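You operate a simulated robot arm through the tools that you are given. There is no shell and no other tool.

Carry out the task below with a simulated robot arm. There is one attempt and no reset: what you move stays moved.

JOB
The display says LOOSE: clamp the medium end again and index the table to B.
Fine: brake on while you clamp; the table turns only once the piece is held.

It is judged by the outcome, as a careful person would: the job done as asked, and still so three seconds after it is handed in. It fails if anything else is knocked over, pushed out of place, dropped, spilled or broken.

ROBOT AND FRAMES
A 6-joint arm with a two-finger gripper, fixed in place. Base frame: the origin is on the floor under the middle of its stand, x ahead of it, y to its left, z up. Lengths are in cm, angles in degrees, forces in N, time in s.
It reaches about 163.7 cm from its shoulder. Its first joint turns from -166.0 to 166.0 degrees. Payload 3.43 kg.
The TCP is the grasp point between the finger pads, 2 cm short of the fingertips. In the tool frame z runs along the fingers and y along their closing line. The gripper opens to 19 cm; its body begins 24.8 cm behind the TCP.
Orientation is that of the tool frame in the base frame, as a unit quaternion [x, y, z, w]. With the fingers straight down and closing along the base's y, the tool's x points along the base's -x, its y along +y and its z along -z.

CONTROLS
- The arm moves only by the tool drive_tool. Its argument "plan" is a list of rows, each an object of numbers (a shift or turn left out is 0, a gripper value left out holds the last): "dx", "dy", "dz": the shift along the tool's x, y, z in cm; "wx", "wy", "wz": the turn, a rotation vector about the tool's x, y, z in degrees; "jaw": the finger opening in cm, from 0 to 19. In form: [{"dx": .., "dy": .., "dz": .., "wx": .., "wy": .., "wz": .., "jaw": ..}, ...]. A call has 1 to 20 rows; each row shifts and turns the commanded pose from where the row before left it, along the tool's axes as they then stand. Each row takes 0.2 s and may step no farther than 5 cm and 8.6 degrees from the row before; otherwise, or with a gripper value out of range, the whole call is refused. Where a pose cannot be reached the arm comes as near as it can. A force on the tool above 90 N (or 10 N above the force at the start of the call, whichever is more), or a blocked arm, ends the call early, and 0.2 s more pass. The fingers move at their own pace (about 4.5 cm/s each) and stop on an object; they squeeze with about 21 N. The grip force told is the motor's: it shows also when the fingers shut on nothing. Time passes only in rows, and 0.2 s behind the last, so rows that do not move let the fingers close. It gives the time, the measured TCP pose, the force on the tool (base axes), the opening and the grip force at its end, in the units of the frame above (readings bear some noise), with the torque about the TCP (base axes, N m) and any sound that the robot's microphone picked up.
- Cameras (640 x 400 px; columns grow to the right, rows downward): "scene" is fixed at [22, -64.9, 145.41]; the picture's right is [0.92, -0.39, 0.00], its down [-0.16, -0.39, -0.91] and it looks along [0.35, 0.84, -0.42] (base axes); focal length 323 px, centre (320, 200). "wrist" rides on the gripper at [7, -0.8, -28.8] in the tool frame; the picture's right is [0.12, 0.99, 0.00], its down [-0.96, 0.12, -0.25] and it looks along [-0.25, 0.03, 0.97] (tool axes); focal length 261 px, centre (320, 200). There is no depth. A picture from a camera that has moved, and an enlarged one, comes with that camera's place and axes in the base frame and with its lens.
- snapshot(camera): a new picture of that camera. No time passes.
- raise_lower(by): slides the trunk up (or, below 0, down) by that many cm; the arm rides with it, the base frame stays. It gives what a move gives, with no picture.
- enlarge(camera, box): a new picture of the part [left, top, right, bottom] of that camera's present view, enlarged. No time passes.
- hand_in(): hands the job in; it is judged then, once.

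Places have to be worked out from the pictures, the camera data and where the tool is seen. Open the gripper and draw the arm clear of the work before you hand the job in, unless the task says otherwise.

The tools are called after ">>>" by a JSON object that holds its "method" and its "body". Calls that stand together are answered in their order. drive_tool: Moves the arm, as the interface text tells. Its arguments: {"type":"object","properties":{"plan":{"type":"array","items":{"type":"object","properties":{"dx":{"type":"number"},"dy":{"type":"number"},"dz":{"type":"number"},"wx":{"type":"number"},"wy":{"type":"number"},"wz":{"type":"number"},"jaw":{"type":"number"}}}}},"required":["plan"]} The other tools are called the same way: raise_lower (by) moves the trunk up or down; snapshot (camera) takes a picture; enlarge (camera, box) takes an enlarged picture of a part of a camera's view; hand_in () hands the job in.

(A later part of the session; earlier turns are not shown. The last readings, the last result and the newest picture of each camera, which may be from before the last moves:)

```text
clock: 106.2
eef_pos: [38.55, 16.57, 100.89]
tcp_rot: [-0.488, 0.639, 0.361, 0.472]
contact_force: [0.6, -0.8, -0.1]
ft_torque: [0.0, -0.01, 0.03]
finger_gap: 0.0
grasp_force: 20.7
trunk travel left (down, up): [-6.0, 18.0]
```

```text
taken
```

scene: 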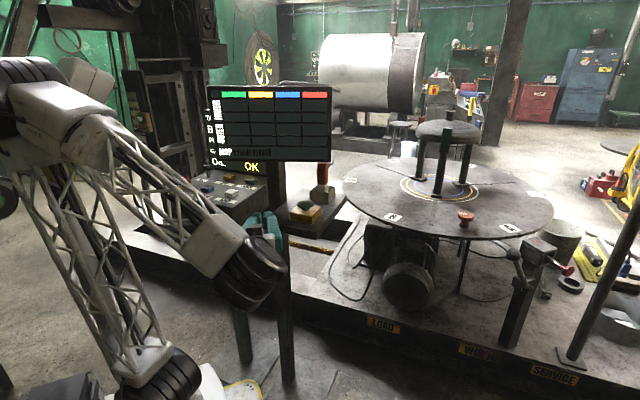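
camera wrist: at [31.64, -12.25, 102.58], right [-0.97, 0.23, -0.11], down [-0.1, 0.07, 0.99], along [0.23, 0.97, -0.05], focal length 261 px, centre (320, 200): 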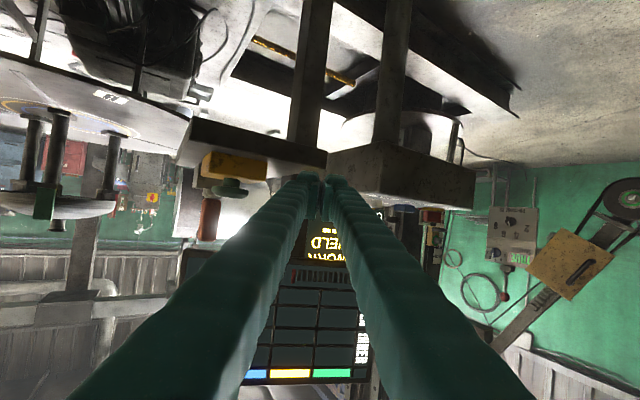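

Now the display is visible past the fingers (HELD, WORK). I'll rise 8 cm and advance about half way under the board, checking that the arm follows.

>>> {"method": "drive_tool", "body": {"plan": [{"dx": -4, "dz": -0.4}, {"dx": -4, "dz": -0.4}, {"dx": -0.64, "dy": 0.63, "dz": 4.19}, {"dx": -0.64, "dy": 0.63, "dz": 4.19}, {"dx": -0.64, "dy": 0.63, "dz": 4.19}, {}]}}

>>> {"method": "snapshot", "body": {"camera": "wrist"}}

>>> {"method": "enlarge", "body": {"camera": "scene", "box": [160, 80, 340, 230]}}

```text
clock: 107.6
eef_pos: [40.47, 30.82, 106.83]
tcp_rot: [-0.488, 0.638, 0.362, 0.473]
contact_force: [-1.4, 0.1, 0.0]
ft_torque: [-0.01, 0.02, 0.03]
finger_gap: 0.0
grasp_force: 21.0
trunk travel left (down, up): [-6.0, 18.0]
```

```text
taken
camera wrist: at [33.48, 1.97, 108.59], right [-0.97, 0.23, -0.11], down [-0.1, 0.07, 0.99], along [0.23, 0.97, -0.05], focal length 261 px, centre (320, 200)
```

wrist: 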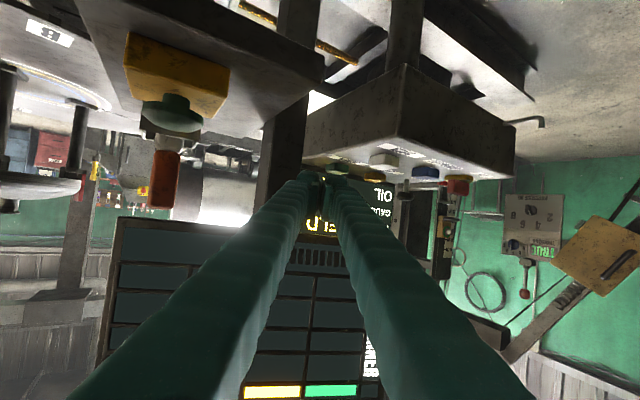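

```text
2.67 times, centred on (250, 155) of scene
camera zoom: at [22.0, -64.9, 145.41], right [0.92, -0.39, 0.0], down [-0.16, -0.39, -0.91], along [0.35, 0.84, -0.42], focal length 861 px, centre (507, 320)
```

zoom: 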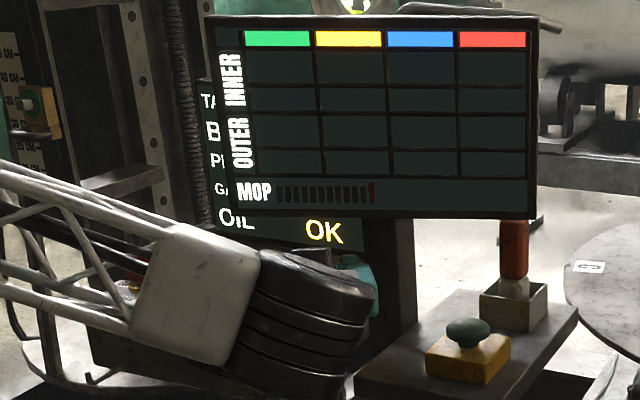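

>>> {"method": "enlarge", "body": {"camera": "wrist", "box": [250, 110, 430, 240]}}

```text
3.08 times, centred on (340, 175) of wrist
camera zoom: at [33.48, 1.97, 108.59], right [-0.97, 0.23, -0.11], down [-0.1, 0.07, 0.99], along [0.23, 0.97, -0.05], focal length 802 px, centre (258, 277)
```

zoom: 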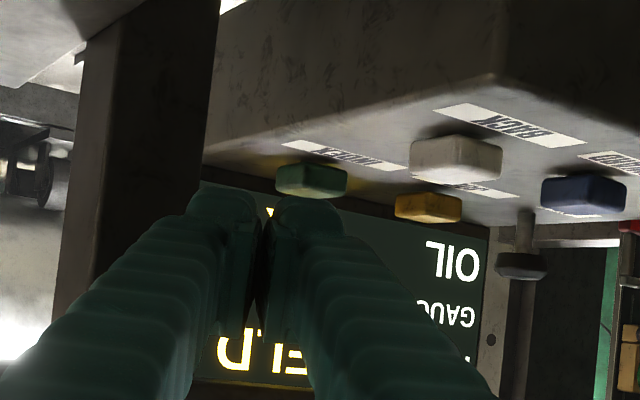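

INDEX works out at (43.1, 54, 99) and the arm is tracking well. I'll advance until the fingertips are about 2 cm above the button, then look again.

>>> {"method": "drive_tool", "body": {"plan": [{"dx": -0.75, "dy": 0.72, "dz": 4.25}, {"dx": -0.75, "dy": 0.72, "dz": 4.25}, {"dx": -0.75, "dy": 0.72, "dz": 4.25}, {"dx": -0.75, "dy": 0.72, "dz": 4.25}, {"dx": -0.75, "dy": 0.72, "dz": 4.25}, {}]}}

>>> {"method": "enlarge", "body": {"camera": "wrist", "box": [240, 100, 440, 240]}}

>>> {"method": "enlarge", "body": {"camera": "scene", "box": [160, 80, 340, 230]}}

```text
clock: 108.3
eef_pos: [44.17, 36.38, 105.83]
tcp_rot: [-0.459, 0.659, 0.339, 0.491]
contact_force: [-60.7, -98.4, 22.3]
ft_torque: [1.25, -1.03, -1.48]
finger_gap: 0.0
grasp_force: 21.5
trunk travel left (down, up): [-6.0, 18.0]
stopped in row 3: the force on the tool passed its limit at 139 N (the readings are from after the stop); the commanded pose is now the measured one
```

```text
2.86 times, centred on (340, 170) of wrist
camera zoom: at [34.6, 8.34, 107.56], right [-0.94, 0.31, -0.12], down [-0.1, 0.08, 0.99], along [0.32, 0.95, -0.05], focal length 745 px, centre (263, 286)
```

zoom: 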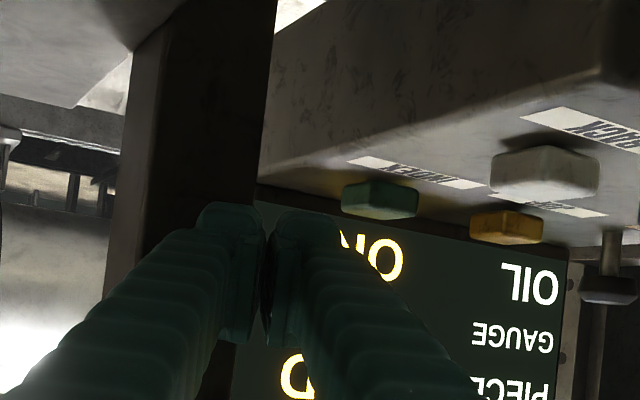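

```text
2.67 times, centred on (250, 155) of scene
camera zoom: at [22.0, -64.9, 145.41], right [0.92, -0.39, 0.0], down [-0.16, -0.39, -0.91], along [0.35, 0.84, -0.42], focal length 861 px, centre (507, 320)
```

zoom: 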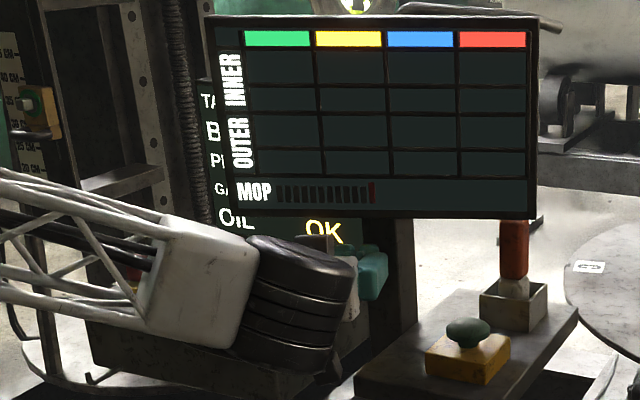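

The fingertips hit the board's pillar head-on (139 N) and the call stopped. Nothing appears displaced. I'll back straight out and check everything is still in place before deciding how to proceed.

>>> {"method": "drive_tool", "body": {"plan": [{"dz": -2}, {"dz": -4}, {"dz": -4}, {"dz": -4}, {}]}}

>>> {"method": "snapshot", "body": {"camera": "wrist"}}

>>> {"method": "snapshot", "body": {"camera": "scene"}}

```text
clock: 109.7
eef_pos: [37.99, 26.78, 109.68]
tcp_rot: [-0.484, 0.644, 0.356, 0.475]
contact_force: [-0.3, 0.5, 0.0]
ft_torque: [-0.02, 0.0, 0.01]
finger_gap: 0.0
grasp_force: 20.2
trunk travel left (down, up): [-6.0, 18.0]
stopped in row 5: the arm was blocked; the commanded pose is now the measured one
```

```text
taken
camera wrist: at [30.48, -1.77, 111.59], right [-0.96, 0.24, -0.11], down [-0.1, 0.08, 0.99], along [0.25, 0.97, -0.05], focal length 261 px, centre (320, 200)
```

wrist: 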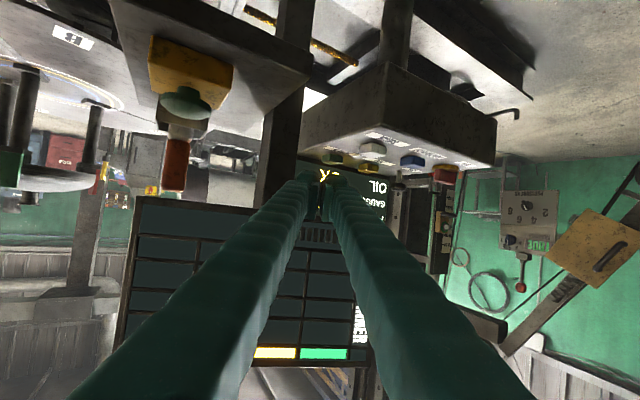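

```text
taken
```

scene: 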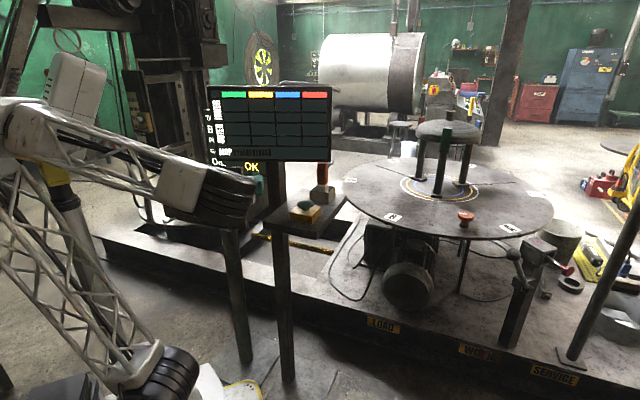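

Nothing has shifted, but going in here is too tight: the arm is at its folding limit beside the pillar. The display says the table is FREE, so it can be turned by hand, and I'll do that instead. First I'll back out the rest of the way.

>>> {"method": "drive_tool", "body": {"plan": [{"dx": 0.46, "dy": -2.0, "dz": -3.6}, {"dx": 0.46, "dy": -2.0, "dz": -3.6}, {"dx": 0.46, "dy": -2.0, "dz": -3.6}, {"dx": 0.46, "dy": -2.0, "dz": -3.6}, {"dx": 0.46, "dy": -2.0, "dz": -3.6}, {"dx": 0.46, "dy": -2.0, "dz": -3.6}, {}]}}

>>> {"method": "snapshot", "body": {"camera": "wrist"}}

>>> {"method": "snapshot", "body": {"camera": "scene"}}

```text
clock: 110.3
eef_pos: [34.24, 26.46, 111.14]
tcp_rot: [-0.549, 0.593, 0.388, 0.443]
contact_force: [0.0, -0.1, -0.8]
ft_torque: [0.07, 0.03, 0.06]
finger_gap: 0.01
grasp_force: 20.9
trunk travel left (down, up): [-6.0, 18.0]
stopped in row 2: the arm was blocked; the commanded pose is now the measured one
```

```text
taken
camera wrist: at [32.19, -3.09, 113.38], right [-0.99, 0.06, -0.14], down [-0.14, 0.07, 0.99], along [0.07, 1.0, -0.06], focal length 261 px, centre (320, 200)
```

wrist: 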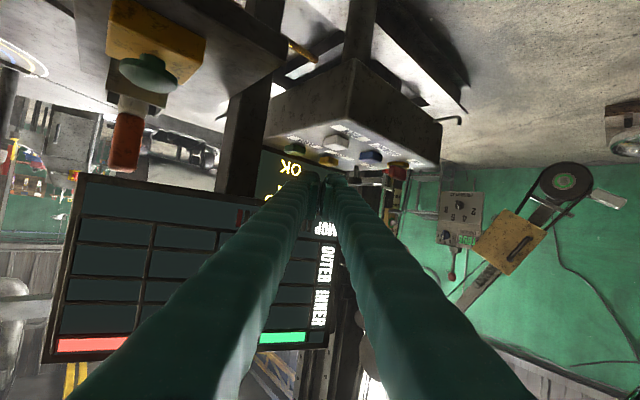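

```text
taken
```

scene: 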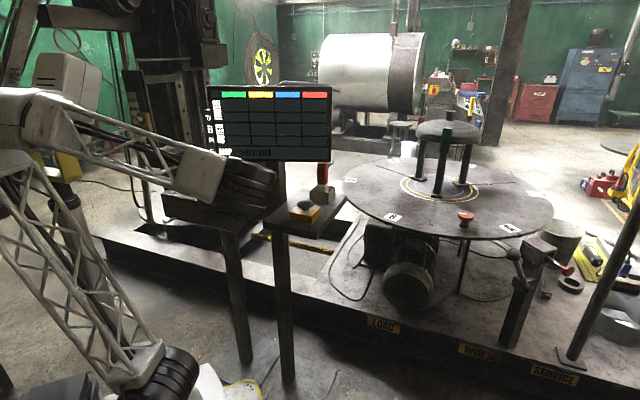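

The arm is blocked again with no tool force, so a link must be near something. I'll try small steps outward (+x, -y, up) to unfold the arm.

>>> {"method": "drive_tool", "body": {"plan": [{"dx": -0.27, "dy": -1.37, "dz": -1.64}, {"dx": -0.27, "dy": -1.37, "dz": -1.64}, {"dx": -0.27, "dy": -1.37, "dz": -1.64}, {"dx": -0.27, "dy": -1.37, "dz": -1.64}]}}

>>> {"method": "enlarge", "body": {"camera": "scene", "box": [0, 0, 300, 400]}}

```text
clock: 111.3
eef_pos: [39.65, 19.56, 114.46]
tcp_rot: [-0.546, 0.596, 0.387, 0.443]
contact_force: [0.0, 1.2, -0.4]
ft_torque: [-0.04, 0.0, -0.08]
finger_gap: 0.0
grasp_force: 21.1
trunk travel left (down, up): [-6.0, 18.0]
```

```text
1.00 times, centred on (150, 200) of scene (not enlarged: the box is as wide or as high as the picture)
camera zoom: at [22.0, -64.9, 145.41], right [0.92, -0.39, 0.0], down [-0.16, -0.39, -0.91], along [0.35, 0.84, -0.42], focal length 323 px, centre (490, 200)
```

zoom: 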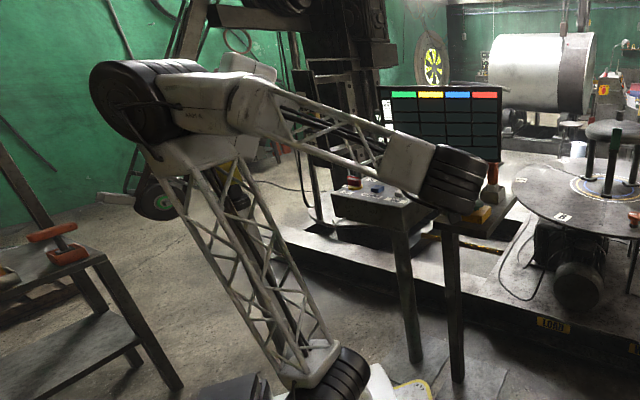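

That freed it. A wide picture shows the elbow clear, so it was only the arm's fold limit. I'll leave the panel alone, back off fully and return the trunk to its upper position for the table.

>>> {"method": "drive_tool", "body": {"plan": [{"dx": 0.3, "dy": -1.5, "dz": -3.8}, {"dx": 0.3, "dy": -1.5, "dz": -3.8}, {"dx": 0.3, "dy": -1.5, "dz": -3.8}, {"dx": 0.3, "dy": -1.5, "dz": -3.8}, {"dx": 0.3, "dy": -1.5, "dz": -3.8}, {"dx": 0.3, "dy": -1.5, "dz": -3.8}, {}]}}

>>> {"method": "raise_lower", "body": {"by": 18}}

```text
clock: 112.9
eef_pos: [51.67, 2.4, 114.82]
tcp_rot: [-0.545, 0.596, 0.387, 0.445]
contact_force: [-0.1, -0.1, 0.0]
ft_torque: [0.0, 0.02, -0.01]
finger_gap: 0.0
grasp_force: 20.9
out of reach, approached as far as the arm can: row 2, 3, 4, 5, 6
trunk travel left (down, up): [-6.0, 18.0]
```

```text
clock: 114.9
eef_pos: [51.48, 2.4, 132.88]
tcp_rot: [-0.545, 0.597, 0.387, 0.445]
contact_force: [0.4, -0.1, 0.3]
ft_torque: [0.01, 0.0, 0.02]
finger_gap: 0.0
grasp_force: 20.6
trunk travel left (down, up): [-24.0, 0.0]
```

>>> {"method": "drive_tool", "body": {"plan": [{"wy": 8, "dy": -1}, {"wy": 8, "dy": -1}, {"wy": 8, "dy": -1}, {"wy": 8, "dy": -1}, {"wy": 8, "dy": -1}, {"wy": 8, "dy": -1}, {"wy": 8, "dy": -1}, {"wy": 8, "dy": -1, "dz": 2}, {"dz": 4}, {"dz": 4}, {"dz": 4}, {"dz": 4}, {}]}}

>>> {"method": "snapshot", "body": {"camera": "scene"}}

>>> {"method": "enlarge", "body": {"camera": "scene", "box": [340, 100, 580, 280]}}

```text
clock: 117.7
eef_pos: [60.13, 4.45, 115.27]
tcp_rot: [-0.667, 0.741, 0.038, 0.061]
contact_force: [-0.3, -0.1, -0.5]
ft_torque: [-0.03, -0.03, 0.03]
finger_gap: 0.03
grasp_force: 20.7
trunk travel left (down, up): [-24.0, 0.0]
```

```text
taken
```

scene: 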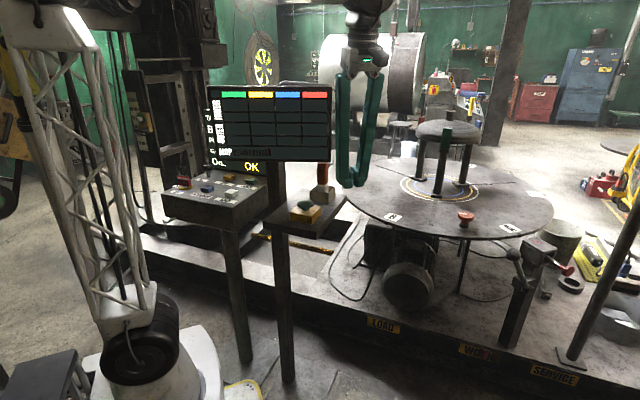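

```text
2.22 times, centred on (460, 190) of scene
camera zoom: at [22.0, -64.9, 145.41], right [0.92, -0.39, 0.0], down [-0.16, -0.39, -0.91], along [0.35, 0.84, -0.42], focal length 718 px, centre (9, 222)
```

zoom: 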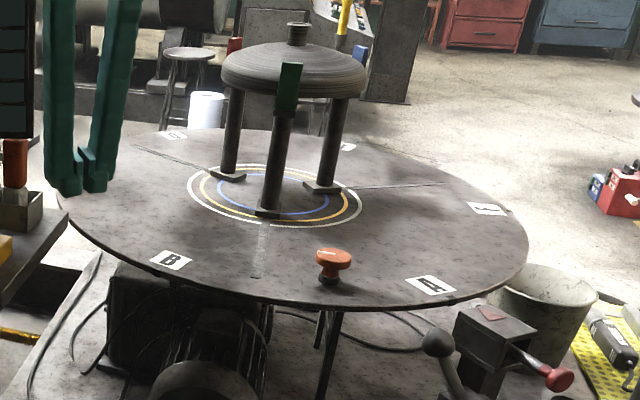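

All intact: piece clamped, brake off, A at the pointer. I'll turn the table by hand, pressing closed fingertips lightly on bare table top behind the knob and sweeping it counter-clockwise, staying clear of the mop board. First I'll set the tool's heading and tilt.

>>> {"method": "drive_tool", "body": {"plan": [{"wx": 1.16, "wy": 0.2, "wz": 8.1}, {"wx": 1.16, "wy": 0.2, "wz": 8.1}, {"wx": 1.16, "wy": 0.2, "wz": 8.1}, {"wx": 1.16, "wy": 0.2, "wz": 8.1}, {"wx": 1.16, "wy": 0.2, "wz": 8.1}, {"wx": 1.16, "wy": 0.2, "wz": 8.1}, {"wx": 1.16, "wy": 0.2, "wz": 8.1}, {"wx": 1.16, "wy": 0.2, "wz": 8.1}, {"wy": -6.67}, {"wy": -6.67}, {"wy": -6.67}, {}]}}

```text
clock: 120.3
eef_pos: [60.25, 4.41, 115.22]
tcp_rot: [-0.159, 0.957, 0.027, 0.243]
contact_force: [0.5, 0.5, -0.8]
ft_torque: [0.01, 0.01, -0.01]
finger_gap: 0.0
grasp_force: 20.8
trunk travel left (down, up): [-24.0, 0.0]
```

>>> {"method": "drive_tool", "body": {"plan": [{"wx": 3.79, "wy": 0.2, "wz": 7.06}, {"dx": -3.08, "dy": 0.97, "dz": 3.55}, {"dx": -3.08, "dy": 0.97, "dz": 3.55}, {"dx": -3.08, "dy": 0.97, "dz": 3.55}, {"dx": -3.08, "dy": 0.97, "dz": 3.55}, {"dx": -3.08, "dy": 0.97, "dz": 3.55}, {"dx": -3.08, "dy": 0.97, "dz": 3.55}, {"dx": -3.08, "dy": 0.97, "dz": 3.55}, {"dx": -3.08, "dy": 0.97, "dz": 3.55}, {"dx": -3.08, "dy": 0.97, "dz": 3.55}, {"dx": -3.08, "dy": 0.97, "dz": 3.55}, {"dx": -3.08, "dy": 0.97, "dz": 3.55}, {"dx": -3.08, "dy": 0.97, "dz": 3.55}, {}]}}

>>> {"method": "snapshot", "body": {"camera": "wrist"}}

>>> {"method": "snapshot", "body": {"camera": "scene"}}

```text
clock: 123.3
eef_pos: [110.22, 24.95, 94.93]
tcp_rot: [-0.09, 0.966, 0.01, 0.242]
contact_force: [-0.1, -0.2, -0.5]
ft_torque: [0.0, 0.0, -0.02]
finger_gap: 0.0
grasp_force: 20.9
trunk travel left (down, up): [-24.0, 0.0]
```

```text
taken
camera wrist: at [90.88, 21.01, 117.04], right [-0.28, 0.96, -0.08], down [0.7, 0.26, 0.67], along [0.66, 0.13, -0.74], focal length 261 px, centre (320, 200)
```

wrist: 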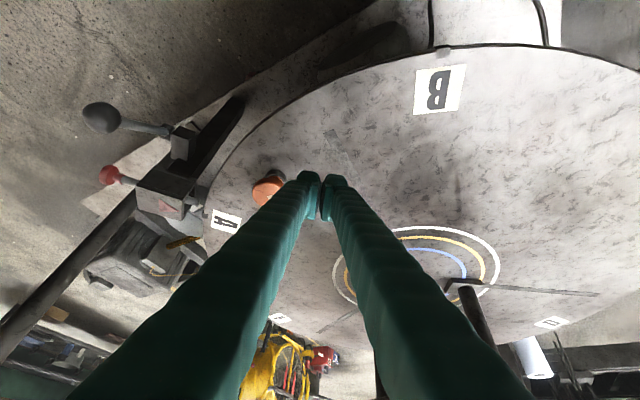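

```text
taken
```

scene: 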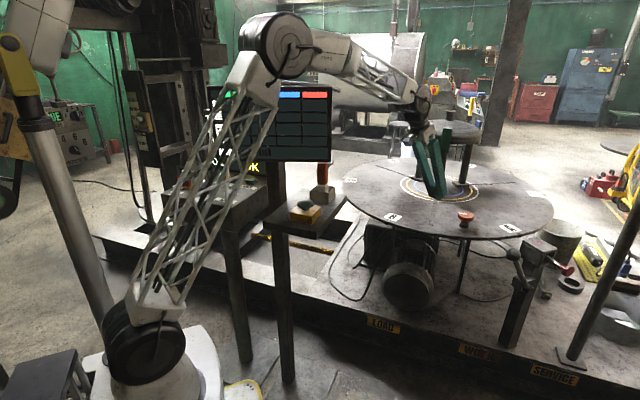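

The fingertips are above bare table at about 43 cm from centre, 12 cm behind the knob. I'll lower to just above the surface.

>>> {"method": "drive_tool", "body": {"plan": [{"dx": 1.72, "dy": 0.09, "dz": 3.24}, {"dx": 1.72, "dy": 0.09, "dz": 3.24}, {"dx": 1.4, "dy": 0.07, "dz": 2.6}, {}]}}

>>> {"method": "enlarge", "body": {"camera": "scene", "box": [400, 150, 520, 250]}}

```text
clock: 124.3
eef_pos: [110.37, 24.74, 84.46]
tcp_rot: [-0.09, 0.966, 0.011, 0.243]
contact_force: [0.1, -0.1, 0.2]
ft_torque: [0.0, -0.03, 0.01]
finger_gap: 0.01
grasp_force: 20.7
trunk travel left (down, up): [-24.0, 0.0]
```

```text
4.00 times, centred on (460, 200) of scene
camera zoom: at [22.0, -64.9, 145.41], right [0.92, -0.39, 0.0], down [-0.16, -0.39, -0.91], along [0.35, 0.84, -0.42], focal length 1292 px, centre (-240, 200)
```

zoom: 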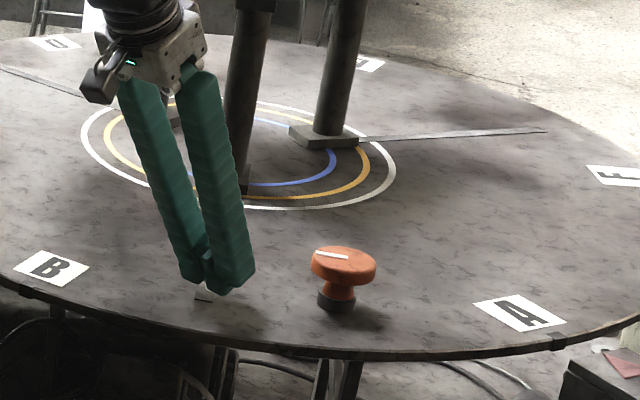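

>>> {"method": "drive_tool", "body": {"plan": [{"dx": 0.28, "dy": 0.02, "dz": 0.53}, {"dx": 0.28, "dy": 0.02, "dz": 0.53}, {"dx": 0.23, "dy": 0.01, "dz": 0.44}, {}]}}

```text
clock: 125.3
eef_pos: [110.08, 24.73, 82.77]
tcp_rot: [-0.09, 0.966, 0.01, 0.244]
contact_force: [-0.1, -0.1, 0.0]
ft_torque: [0.01, -0.04, -0.02]
finger_gap: 0.03
grasp_force: 21.3
trunk travel left (down, up): [-24.0, 0.0]
```

>>> {"method": "drive_tool", "body": {"plan": [{"dx": 0.19, "dy": 0.01, "dz": 0.35}, {"dx": 0.19, "dy": 0.01, "dz": 0.35}, {}]}}

```text
clock: 126.1
eef_pos: [109.93, 24.84, 82.44]
tcp_rot: [-0.09, 0.965, 0.01, 0.244]
contact_force: [-3.2, -0.2, 27.3]
ft_torque: [0.24, 0.3, 0.0]
finger_gap: 0.01
grasp_force: 21.1
trunk travel left (down, up): [-24.0, 0.0]
```

Contact at 27 N. I'll make a small trial sweep of about 4° tangentially and see whether the table follows.

>>> {"method": "drive_tool", "body": {"plan": [{"dx": -0.39, "dy": -0.61, "dz": 0.22}, {"dx": -0.39, "dy": -0.61, "dz": 0.22}, {"dx": -0.39, "dy": -0.61, "dz": 0.22}, {"dx": -0.39, "dy": -0.61, "dz": 0.22}, {}]}}

>>> {"method": "enlarge", "body": {"camera": "scene", "box": [400, 150, 520, 250]}}

```text
clock: 127.3
eef_pos: [112.44, 22.47, 82.37]
tcp_rot: [-0.09, 0.965, 0.009, 0.246]
contact_force: [-8.2, 9.9, 47.0]
ft_torque: [0.66, 0.63, -0.02]
finger_gap: 0.62
grasp_force: 34.0
trunk travel left (down, up): [-24.0, 0.0]
```

```text
4.00 times, centred on (460, 200) of scene
camera zoom: at [22.0, -64.9, 145.41], right [0.92, -0.39, 0.0], down [-0.16, -0.39, -0.91], along [0.35, 0.84, -0.42], focal length 1292 px, centre (-240, 200)
```

zoom: 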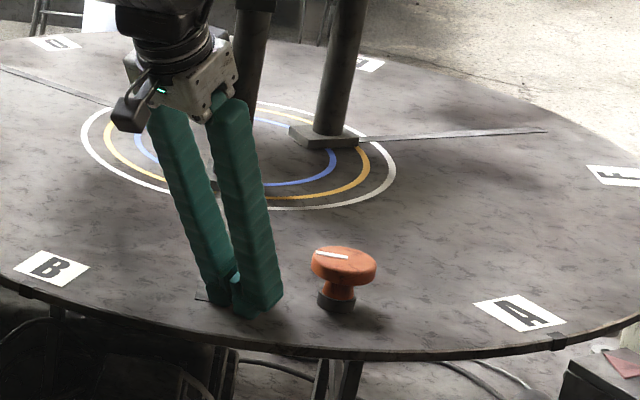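

The fingers slid (about 13 N sideways) and the table didn't move, so plain friction isn't enough. The knob is fixed to the table and gives positive contact, so I'll lift slightly, align the fingers behind it along the tangent, and push gently to learn what force the table needs.

>>> {"method": "drive_tool", "body": {"plan": [{"dx": -0.47, "dz": -0.88}, {"dx": -0.47, "dz": -0.88}, {"wx": 3.75, "wy": 0.19, "wz": 7.06}, {"wx": 3.75, "wy": 0.19, "wz": 7.06}, {"wx": 3.75, "wy": 0.19, "wz": 7.06}, {"wx": 3.75, "wy": 0.19, "wz": 7.06}, {}]}}

>>> {"method": "snapshot", "body": {"camera": "wrist"}}

>>> {"method": "enlarge", "body": {"camera": "scene", "box": [400, 150, 520, 250]}}

```text
clock: 128.9
eef_pos: [112.26, 22.75, 84.02]
tcp_rot: [0.179, 0.953, -0.057, 0.237]
contact_force: [-0.2, -0.7, -0.7]
ft_torque: [-0.02, -0.02, 0.01]
finger_gap: 0.02
grasp_force: 34.0
trunk travel left (down, up): [-24.0, 0.0]
```

```text
taken
camera wrist: at [93.81, 29.73, 106.2], right [0.27, 0.96, -0.08], down [0.73, -0.15, 0.67], along [0.63, -0.24, -0.74], focal length 261 px, centre (320, 200)
```

wrist: 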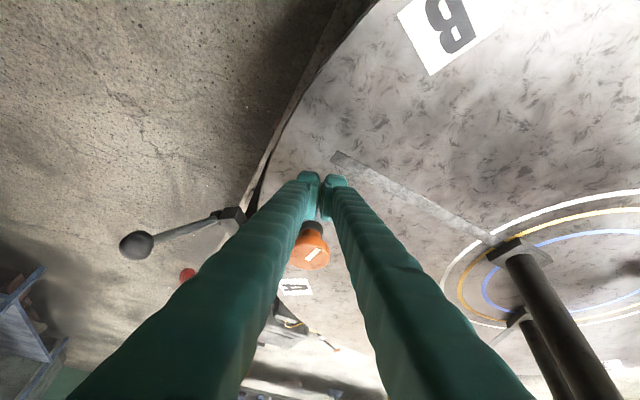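

```text
4.00 times, centred on (460, 200) of scene
camera zoom: at [22.0, -64.9, 145.41], right [0.92, -0.39, 0.0], down [-0.16, -0.39, -0.91], along [0.35, 0.84, -0.42], focal length 1292 px, centre (-240, 200)
```

zoom: 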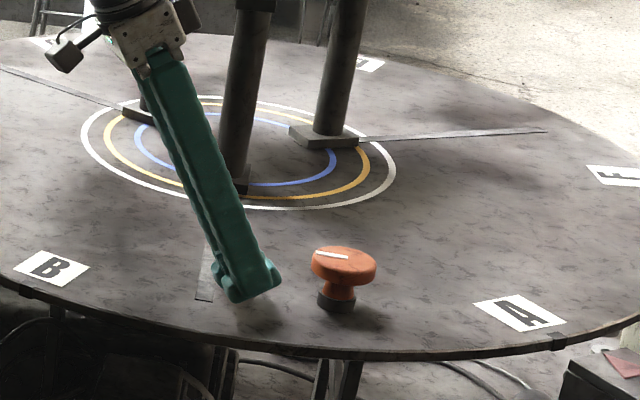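

Aligned with the knob ahead along the tangent. I'll close most of the 4–5 cm gap.

>>> {"method": "drive_tool", "body": {"plan": [{"dx": -1.2, "dy": -0.02, "dz": 0.85}, {"dx": -1.2, "dy": -0.02, "dz": 0.85}, {"dx": -1.2, "dy": -0.02, "dz": 0.85}, {}]}}

>>> {"method": "enlarge", "body": {"camera": "scene", "box": [430, 170, 510, 240]}}

```text
clock: 129.9
eef_pos: [116.37, 20.83, 83.52]
tcp_rot: [0.179, 0.953, -0.058, 0.236]
contact_force: [-0.4, 0.2, -0.2]
ft_torque: [0.03, -0.01, 0.0]
finger_gap: 0.0
grasp_force: 34.1
trunk travel left (down, up): [-24.0, 0.0]
```

```text
5.71 times, centred on (470, 205) of scene
camera zoom: at [22.0, -64.9, 145.41], right [0.92, -0.39, 0.0], down [-0.16, -0.39, -0.91], along [0.35, 0.84, -0.42], focal length 1845 px, centre (-537, 171)
```

zoom: 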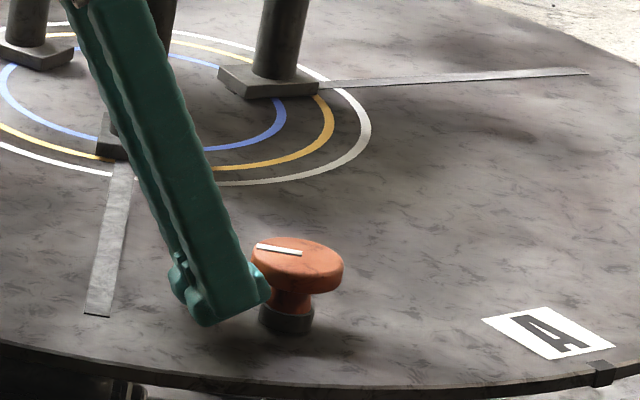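

Almost touching. I'll push 2 cm in small steps along the tangent.

>>> {"method": "drive_tool", "body": {"plan": [{"dx": -0.43, "dz": 0.24}, {"dx": -0.43, "dz": 0.24}, {"dx": -0.43, "dz": 0.24}, {"dx": -0.43, "dz": 0.24}, {}]}}

>>> {"method": "enlarge", "body": {"camera": "scene", "box": [430, 170, 510, 240]}}

```text
clock: 131.0
eef_pos: [117.43, 20.3, 82.5]
tcp_rot: [0.182, 0.955, -0.06, 0.228]
contact_force: [-41.2, 26.1, -10.3]
ft_torque: [-0.11, -0.68, 0.31]
finger_gap: 0.62
grasp_force: 34.7
trunk travel left (down, up): [-24.0, 0.0]
stopped in row 5: the force on the tool passed its limit at 94 N (the readings are from after the stop); the commanded pose is now the measured one
```

```text
5.71 times, centred on (470, 205) of scene
camera zoom: at [22.0, -64.9, 145.41], right [0.92, -0.39, 0.0], down [-0.16, -0.39, -0.91], along [0.35, 0.84, -0.42], focal length 1845 px, centre (-537, 171)
```

zoom: 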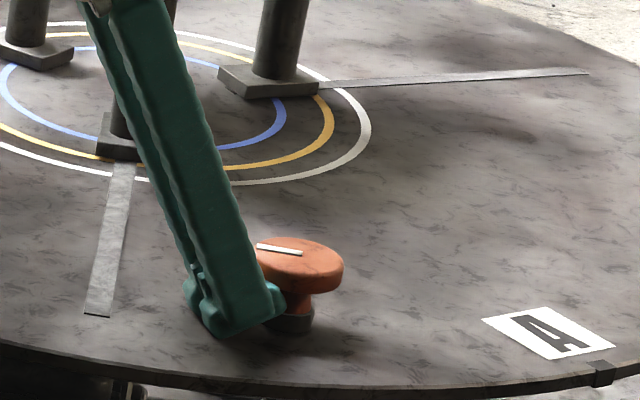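

Even 94 N didn't move the table, so with the brake off it is still held by its drive and can't be pushed round. Pushing harder would risk damage. I'll back off the knob gently; indexing has to go through the INDEX button.

>>> {"method": "drive_tool", "body": {"plan": [{"dx": 0.87, "dz": -0.47}, {"dx": 1.7, "dz": -0.95}, {"dx": 1.7, "dz": -0.95}, {"dx": -0.6, "dz": -3.5}, {"dx": -0.6, "dz": -3.5}, {"dx": -0.6, "dz": -3.5}, {}]}}

>>> {"method": "enlarge", "body": {"camera": "scene", "box": [400, 130, 560, 250]}}

>>> {"method": "enlarge", "body": {"camera": "scene", "box": [495, 220, 575, 290]}}

```text
clock: 132.6
eef_pos: [110.37, 23.29, 93.2]
tcp_rot: [0.181, 0.954, -0.059, 0.231]
contact_force: [-0.9, 0.0, 0.5]
ft_torque: [0.0, -0.01, 0.01]
finger_gap: 0.01
grasp_force: 34.6
trunk travel left (down, up): [-24.0, 0.0]
```

```text
3.33 times, centred on (480, 190) of scene
camera zoom: at [22.0, -64.9, 145.41], right [0.92, -0.39, 0.0], down [-0.16, -0.39, -0.91], along [0.35, 0.84, -0.42], focal length 1076 px, centre (-213, 233)
```

zoom: 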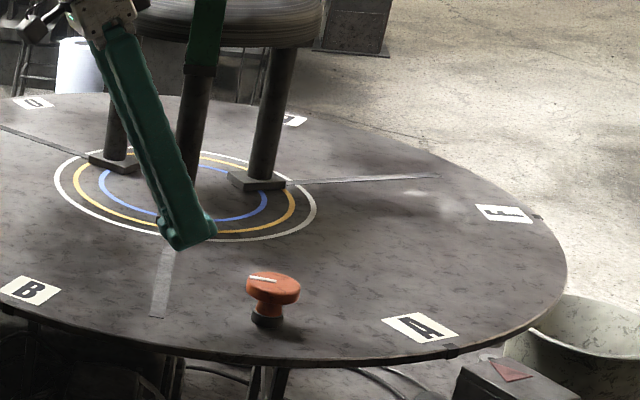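

```text
5.71 times, centred on (535, 255) of scene
camera zoom: at [22.0, -64.9, 145.41], right [0.92, -0.39, 0.0], down [-0.16, -0.39, -0.91], along [0.35, 0.84, -0.42], focal length 1845 px, centre (-909, -114)
```

zoom: 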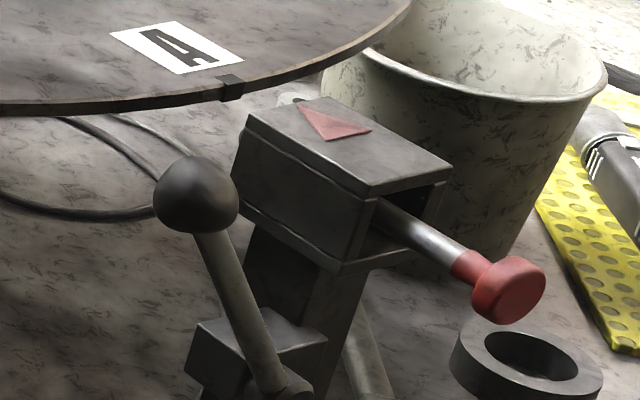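

The pin is clearly retracted, the lever is at brake-off, and A, B and the knob are unchanged. I now know why the panel approach failed: I was too far right, beside the pillar. This time I'll enter along x≈38 facing +y, left of the pillar, and swing onto INDEX once inside. First, back to the open area.

>>> {"method": "drive_tool", "body": {"plan": [{"dx": 1.99, "dy": -3.22, "dz": -2.56}, {"dx": 1.99, "dy": -3.22, "dz": -2.56}, {"dx": 1.99, "dy": -3.22, "dz": -2.56}, {"dx": 1.99, "dy": -3.22, "dz": -2.56}, {"dx": 1.99, "dy": -3.22, "dz": -2.56}, {"dx": 1.99, "dy": -3.22, "dz": -2.56}, {"dx": 1.99, "dy": -3.22, "dz": -2.56}, {"dx": 1.99, "dy": -3.22, "dz": -2.56}, {"dx": 1.99, "dy": -3.22, "dz": -2.56}, {"dx": 1.99, "dy": -3.22, "dz": -2.56}, {"dx": 1.99, "dy": -3.22, "dz": -2.56}, {"dx": 1.99, "dy": -3.22, "dz": -2.56}, {}]}}

>>> {"method": "drive_tool", "body": {"plan": [{"wx": -3.79, "wy": -0.24, "wz": -7.27}, {"wx": -3.79, "wy": -0.24, "wz": -7.27}, {"wx": -3.79, "wy": -0.24, "wz": -7.27}, {"wx": -3.79, "wy": -0.24, "wz": -7.27}, {"wx": -3.79, "wy": -0.24, "wz": -7.27}, {"wx": -3.79, "wy": -0.24, "wz": -7.27}, {"wx": -3.79, "wy": -0.24, "wz": -7.27}, {"wx": -3.79, "wy": -0.24, "wz": -7.27}, {"wx": -3.79, "wy": -0.24, "wz": -7.27}, {"wx": -3.79, "wy": -0.24, "wz": -7.27}, {"wx": -3.79, "wy": -0.24, "wz": -7.27}, {"wx": -3.79, "wy": -0.24, "wz": -7.27}, {"wx": -3.79, "wy": -0.24, "wz": -7.27}, {"wx": -3.79, "wy": -0.24, "wz": -7.27}, {}]}}

```text
clock: 135.4
eef_pos: [63.23, 1.03, 110.45]
tcp_rot: [0.181, 0.954, -0.058, 0.231]
contact_force: [-0.3, 0.0, 0.8]
ft_torque: [0.02, -0.01, 0.03]
finger_gap: 0.0
grasp_force: 34.2
trunk travel left (down, up): [-24.0, 0.0]
```

```text
clock: 138.6
eef_pos: [63.11, 1.08, 110.54]
tcp_rot: [0.706, -0.667, -0.163, -0.176]
contact_force: [0.6, 0.7, -0.3]
ft_torque: [0.03, 0.02, -0.02]
finger_gap: 0.0
grasp_force: 34.2
trunk travel left (down, up): [-24.0, 0.0]
```

>>> {"method": "raise_lower", "body": {"by": -18}}

>>> {"method": "drive_tool", "body": {"plan": [{"wy": -7.57, "dy": 2}, {"wy": -7.57, "dy": 2}, {"wy": -7.57, "dy": 2}, {"wy": -7.57, "dy": 2}, {"wy": -7.57, "dy": 2}, {"wy": -7.57, "dy": 2}, {}]}}

>>> {"method": "snapshot", "body": {"camera": "wrist"}}

```text
clock: 140.6
eef_pos: [63.19, 1.08, 92.53]
tcp_rot: [0.706, -0.666, -0.163, -0.174]
contact_force: [0.2, -0.4, 0.6]
ft_torque: [0.03, -0.01, 0.0]
finger_gap: 0.0
grasp_force: 34.7
trunk travel left (down, up): [-6.0, 18.0]
```

```text
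clock: 142.2
eef_pos: [51.18, 0.5, 92.04]
tcp_rot: [0.588, -0.547, -0.423, -0.419]
contact_force: [-0.1, 0.1, 1.5]
ft_torque: [-0.06, -0.02, -0.01]
finger_gap: 0.01
grasp_force: 34.0
trunk travel left (down, up): [-6.0, 18.0]
```

```text
taken
camera wrist: at [53.45, -28.95, 93.8], right [-0.99, -0.08, -0.14], down [-0.15, 0.04, 0.99], along [-0.08, 1.0, -0.05], focal length 261 px, centre (320, 200)
```

wrist: 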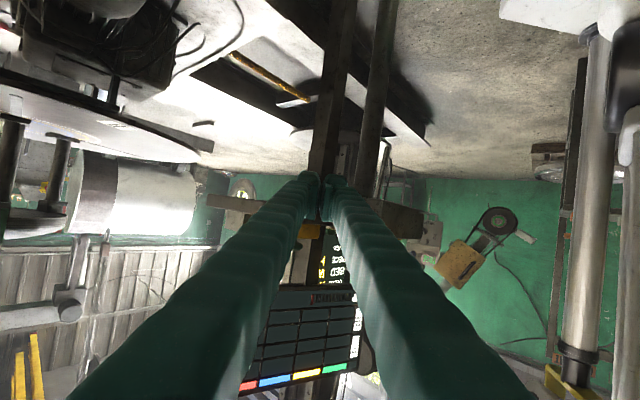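

>>> {"method": "enlarge", "body": {"camera": "wrist", "box": [300, 220, 370, 300]}}

```text
5.00 times, centred on (335, 260) of wrist
camera zoom: at [53.45, -28.95, 93.8], right [-0.99, -0.08, -0.14], down [-0.15, 0.04, 0.99], along [-0.08, 1.0, -0.05], focal length 1303 px, centre (245, -100)
```

zoom: 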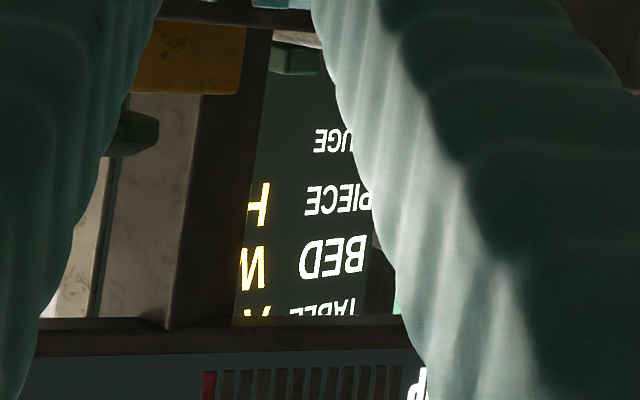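

Still HELD. I'll move to the entry line in front of the board at x≈38, z≈107.

>>> {"method": "drive_tool", "body": {"plan": [{"dx": -3.33, "dy": 1.94, "dz": 2.16}, {"dx": -3.33, "dy": 1.94, "dz": 2.16}, {"dx": -3.33, "dy": 1.94, "dz": 2.16}, {"dx": -3.33, "dy": 1.94, "dz": 2.16}, {"dx": -3.33, "dy": 1.94, "dz": 2.16}, {"dx": -3.33, "dy": 1.94, "dz": 2.16}, {}]}}

>>> {"method": "snapshot", "body": {"camera": "wrist"}}

>>> {"method": "snapshot", "body": {"camera": "scene"}}

```text
clock: 143.8
eef_pos: [38.1, 18.13, 107.1]
tcp_rot: [0.588, -0.548, -0.423, -0.419]
contact_force: [-0.6, 0.3, -0.9]
ft_torque: [0.05, 0.01, 0.01]
finger_gap: 0.0
grasp_force: 34.3
trunk travel left (down, up): [-6.0, 18.0]
```

```text
taken
camera wrist: at [40.43, -11.35, 108.85], right [-0.99, -0.08, -0.14], down [-0.15, 0.04, 0.99], along [-0.08, 1.0, -0.05], focal length 261 px, centre (320, 200)
```

wrist: 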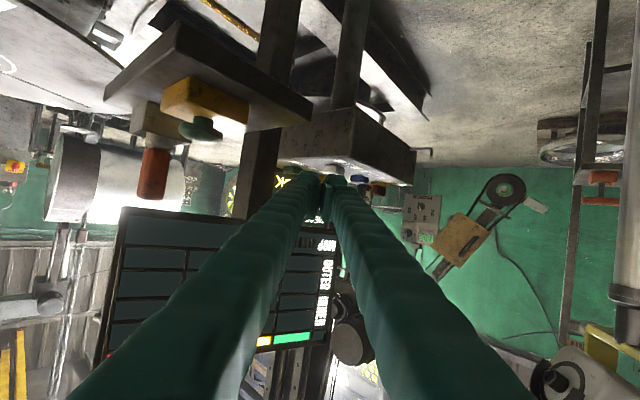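

```text
taken
```

scene: 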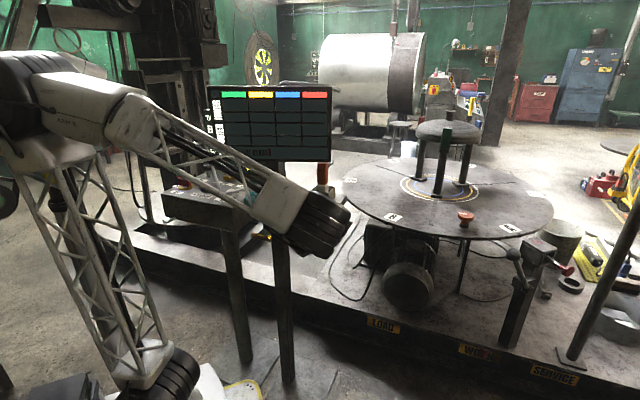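

>>> {"method": "enlarge", "body": {"camera": "wrist", "box": [230, 120, 430, 240]}}

```text
3.20 times, centred on (330, 180) of wrist
camera zoom: at [40.43, -11.35, 108.85], right [-0.99, -0.08, -0.14], down [-0.15, 0.04, 0.99], along [-0.08, 1.0, -0.05], focal length 834 px, centre (288, 264)
```

zoom: 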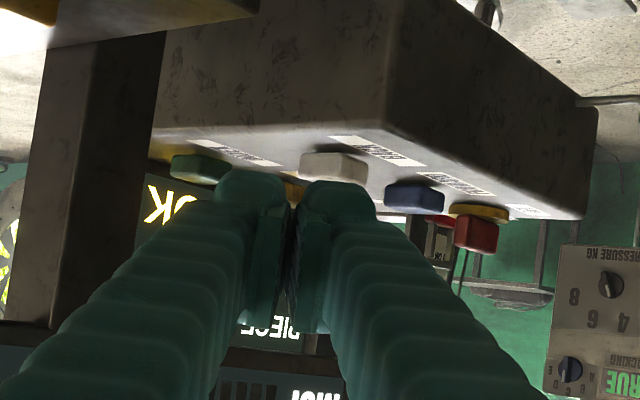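

Tracking is exact now: INDEX at (43.1, 54, 99.3) and the pillar's face at x≈45.4, so x≈38 gives good clearance. I'll advance until the tips are just at the board line.

>>> {"method": "drive_tool", "body": {"plan": [{"dx": -1.04, "dy": -0.23, "dz": 3.44}, {"dx": -1.04, "dy": -0.23, "dz": 3.44}, {"dx": -1.04, "dy": -0.23, "dz": 3.44}, {"dx": -1.04, "dy": -0.23, "dz": 3.44}, {"dx": -1.04, "dy": -0.23, "dz": 3.44}, {}]}}

>>> {"method": "enlarge", "body": {"camera": "wrist", "box": [200, 80, 460, 280]}}

>>> {"method": "enlarge", "body": {"camera": "scene", "box": [160, 80, 340, 230]}}

```text
clock: 145.2
eef_pos: [38.45, 36.22, 107.01]
tcp_rot: [0.588, -0.549, -0.422, -0.419]
contact_force: [0.2, 0.1, 0.0]
ft_torque: [0.0, 0.0, 0.01]
finger_gap: 0.02
grasp_force: 33.9
trunk travel left (down, up): [-6.0, 18.0]
```

```text
2.00 times, centred on (330, 180) of wrist
camera zoom: at [40.62, 6.67, 108.74], right [-0.99, -0.08, -0.14], down [-0.15, 0.04, 0.99], along [-0.08, 1.0, -0.05], focal length 521 px, centre (300, 240)
```

zoom: 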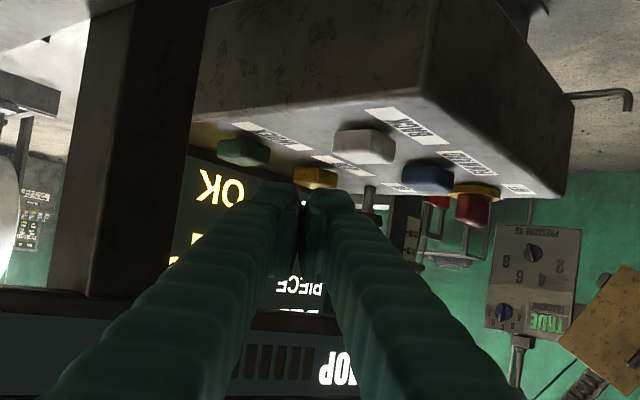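

```text
2.67 times, centred on (250, 155) of scene
camera zoom: at [22.0, -64.9, 145.41], right [0.92, -0.39, 0.0], down [-0.16, -0.39, -0.91], along [0.35, 0.84, -0.42], focal length 861 px, centre (507, 320)
```

zoom: 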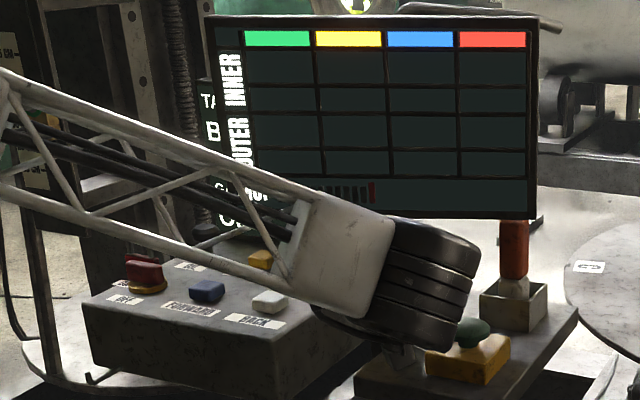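

Clear run so far. Now I'll insert further while easing the heading from 92° to 80°, keeping the axis on the same line past the pillar.

>>> {"method": "drive_tool", "body": {"plan": [{"dx": -0.35, "dy": -0.01, "dz": 1.94, "wx": 1.91, "wy": 0.06, "wz": 0.58}, {"dx": -0.35, "dy": -0.01, "dz": 1.94, "wx": 1.91, "wy": 0.06, "wz": 0.58}, {"dx": -0.35, "dy": -0.01, "dz": 1.94, "wx": 1.91, "wy": 0.06, "wz": 0.58}, {"dx": -0.23, "dy": -0.24, "dz": 2.0, "wx": 1.91, "wy": 0.06, "wz": 0.58}, {"dx": -0.23, "dy": -0.24, "dz": 2.0, "wx": 1.91, "wy": 0.06, "wz": 0.58}, {"dx": -0.23, "dy": -0.24, "dz": 2.0, "wx": 1.91, "wy": 0.06, "wz": 0.58}, {}]}}

>>> {"method": "enlarge", "body": {"camera": "wrist", "box": [200, 80, 460, 280]}}

>>> {"method": "enlarge", "body": {"camera": "scene", "box": [160, 80, 340, 230]}}

```text
clock: 146.8
eef_pos: [39.58, 47.93, 105.24]
tcp_rot: [-0.528, 0.606, 0.377, 0.46]
contact_force: [0.1, -0.2, 1.8]
ft_torque: [0.06, -0.01, 0.01]
finger_gap: 0.02
grasp_force: 34.4
trunk travel left (down, up): [-6.0, 18.0]
```

```text
2.00 times, centred on (330, 180) of wrist
camera zoom: at [35.75, 18.54, 107.08], right [-0.98, 0.12, -0.14], down [-0.14, 0.07, 0.99], along [0.13, 0.99, -0.05], focal length 521 px, centre (300, 240)
```

zoom: 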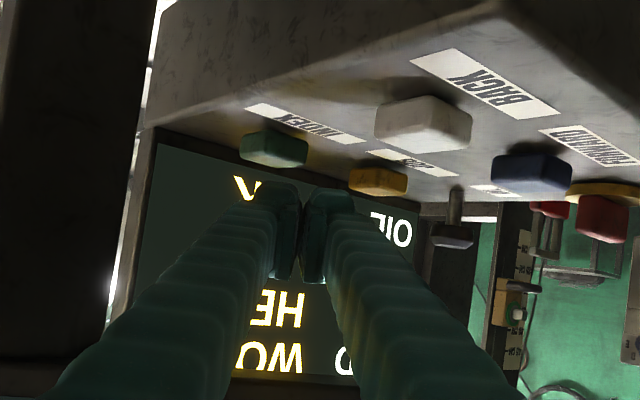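

```text
2.67 times, centred on (250, 155) of scene
camera zoom: at [22.0, -64.9, 145.41], right [0.92, -0.39, 0.0], down [-0.16, -0.39, -0.91], along [0.35, 0.84, -0.42], focal length 861 px, centre (507, 320)
```

zoom: 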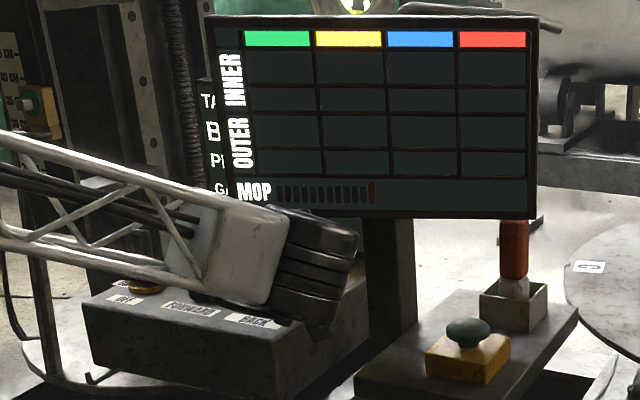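

Right on line: INDEX fixes again at (43.2, 53.8, 99.2), with HELD visible behind. I'll make the last short move to place the tips above the button.

>>> {"method": "drive_tool", "body": {"plan": [{"dx": -0.2, "dy": -0.52, "dz": 1.75, "wx": 1.15, "wy": 0.04, "wz": 0.35}, {"dx": -0.2, "dy": -0.52, "dz": 1.75, "wx": 1.15, "wy": 0.04, "wz": 0.35}, {"dx": -0.2, "dy": -0.52, "dz": 1.75, "wx": 1.15, "wy": 0.04, "wz": 0.35}, {}]}}

>>> {"method": "enlarge", "body": {"camera": "wrist", "box": [240, 120, 400, 240]}}

>>> {"method": "enlarge", "body": {"camera": "scene", "box": [160, 80, 340, 230]}}

```text
clock: 147.8
eef_pos: [42.22, 52.68, 104.61]
tcp_rot: [-0.509, 0.622, 0.362, 0.472]
contact_force: [0.0, 0.0, 0.2]
ft_torque: [0.0, -0.01, 0.01]
finger_gap: 0.03
grasp_force: 34.6
trunk travel left (down, up): [-6.0, 18.0]
```

```text
3.33 times, centred on (320, 180) of wrist
camera zoom: at [36.46, 23.6, 106.29], right [-0.97, 0.18, -0.14], down [-0.13, 0.08, 0.99], along [0.19, 0.98, -0.05], focal length 869 px, centre (320, 267)
```

zoom: 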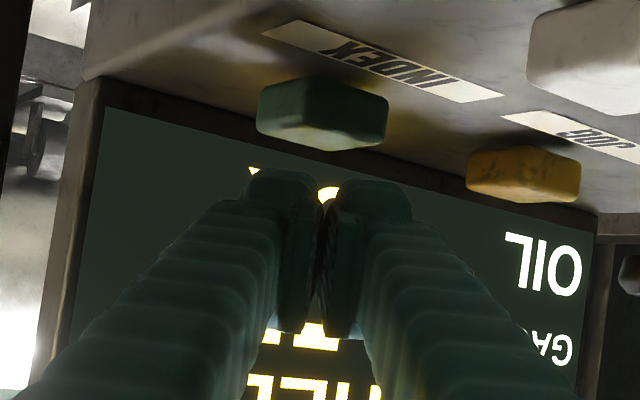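

```text
2.67 times, centred on (250, 155) of scene
camera zoom: at [22.0, -64.9, 145.41], right [0.92, -0.39, 0.0], down [-0.16, -0.39, -0.91], along [0.35, 0.84, -0.42], focal length 861 px, centre (507, 320)
```

zoom: 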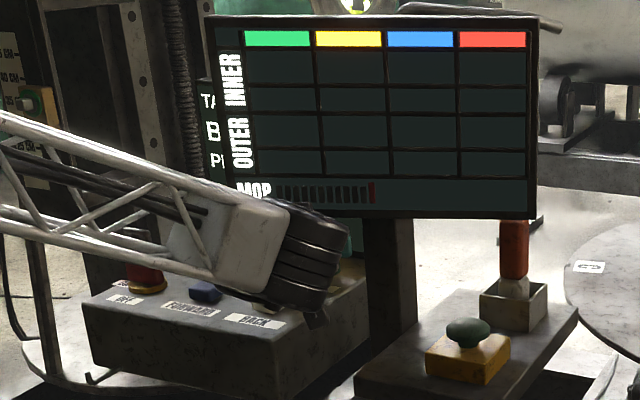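

The tips are centred on INDEX sideways and about 2 cm above it. I'll go 0.6 cm further in, then down slowly.

>>> {"method": "drive_tool", "body": {"plan": [{"dx": -0.17, "dz": 0.57}, {"dx": 0.48, "dy": 0.02, "dz": 0.15}, {"dx": 0.48, "dy": 0.02, "dz": 0.15}, {"dx": 0.48, "dy": 0.02, "dz": 0.15}, {}]}}

>>> {"method": "enlarge", "body": {"camera": "wrist", "box": [240, 120, 400, 240]}}

```text
clock: 149.0
eef_pos: [42.34, 53.31, 102.81]
tcp_rot: [-0.508, 0.623, 0.362, 0.472]
contact_force: [-0.6, -0.1, 0.4]
ft_torque: [0.0, 0.01, -0.03]
finger_gap: 0.01
grasp_force: 34.1
trunk travel left (down, up): [-6.0, 18.0]
```

```text
3.33 times, centred on (320, 180) of wrist
camera zoom: at [36.58, 24.24, 104.64], right [-0.97, 0.18, -0.14], down [-0.13, 0.08, 0.99], along [0.19, 0.98, -0.05], focal length 869 px, centre (320, 267)
```

zoom: 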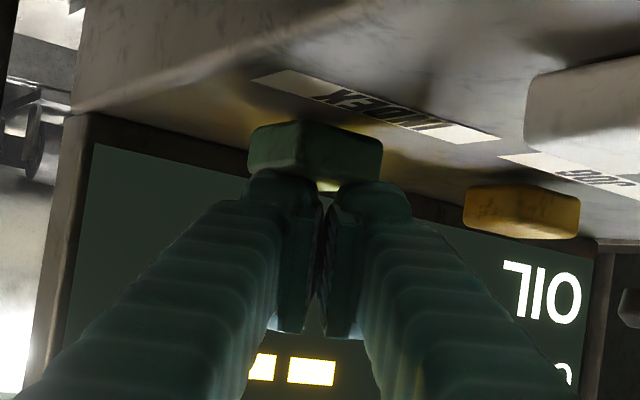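

Nearly touching. I'll press down in 0.3 cm steps.

>>> {"method": "drive_tool", "body": {"plan": [{"dx": 0.29, "dy": 0.01, "dz": 0.09}, {"dx": 0.29, "dy": 0.01, "dz": 0.09}, {"dx": 0.29, "dy": 0.01, "dz": 0.09}, {}]}}

>>> {"method": "enlarge", "body": {"camera": "wrist", "box": [240, 120, 400, 240]}}

>>> {"method": "enlarge", "body": {"camera": "scene", "box": [340, 100, 580, 280]}}

```text
clock: 150.0
eef_pos: [42.31, 53.28, 102.05]
tcp_rot: [-0.508, 0.622, 0.362, 0.473]
contact_force: [1.5, 1.6, 8.1]
ft_torque: [0.09, 0.06, -0.02]
finger_gap: 0.02
grasp_force: 34.7
trunk travel left (down, up): [-6.0, 18.0]
heard: click
```

```text
3.33 times, centred on (320, 180) of wrist
camera zoom: at [36.58, 24.24, 103.82], right [-0.97, 0.18, -0.14], down [-0.13, 0.07, 0.99], along [0.19, 0.98, -0.05], focal length 869 px, centre (320, 267)
```

zoom: 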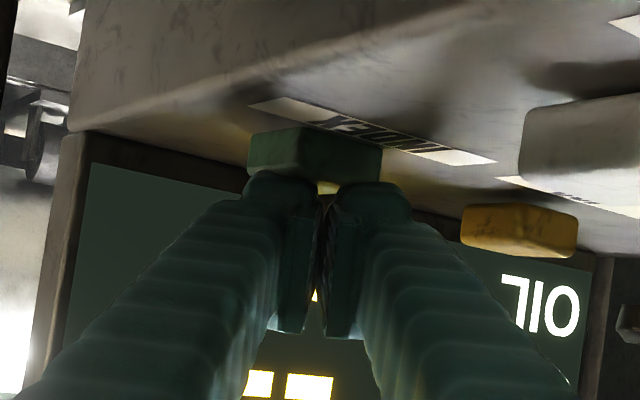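

```text
2.22 times, centred on (460, 190) of scene
camera zoom: at [22.0, -64.9, 145.41], right [0.92, -0.39, 0.0], down [-0.16, -0.39, -0.91], along [0.35, 0.84, -0.42], focal length 718 px, centre (9, 222)
```

zoom: 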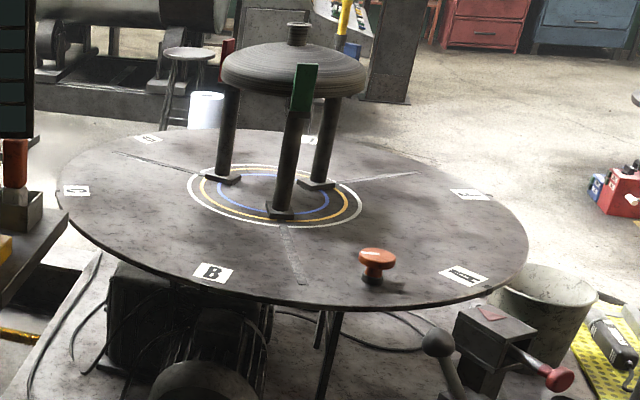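

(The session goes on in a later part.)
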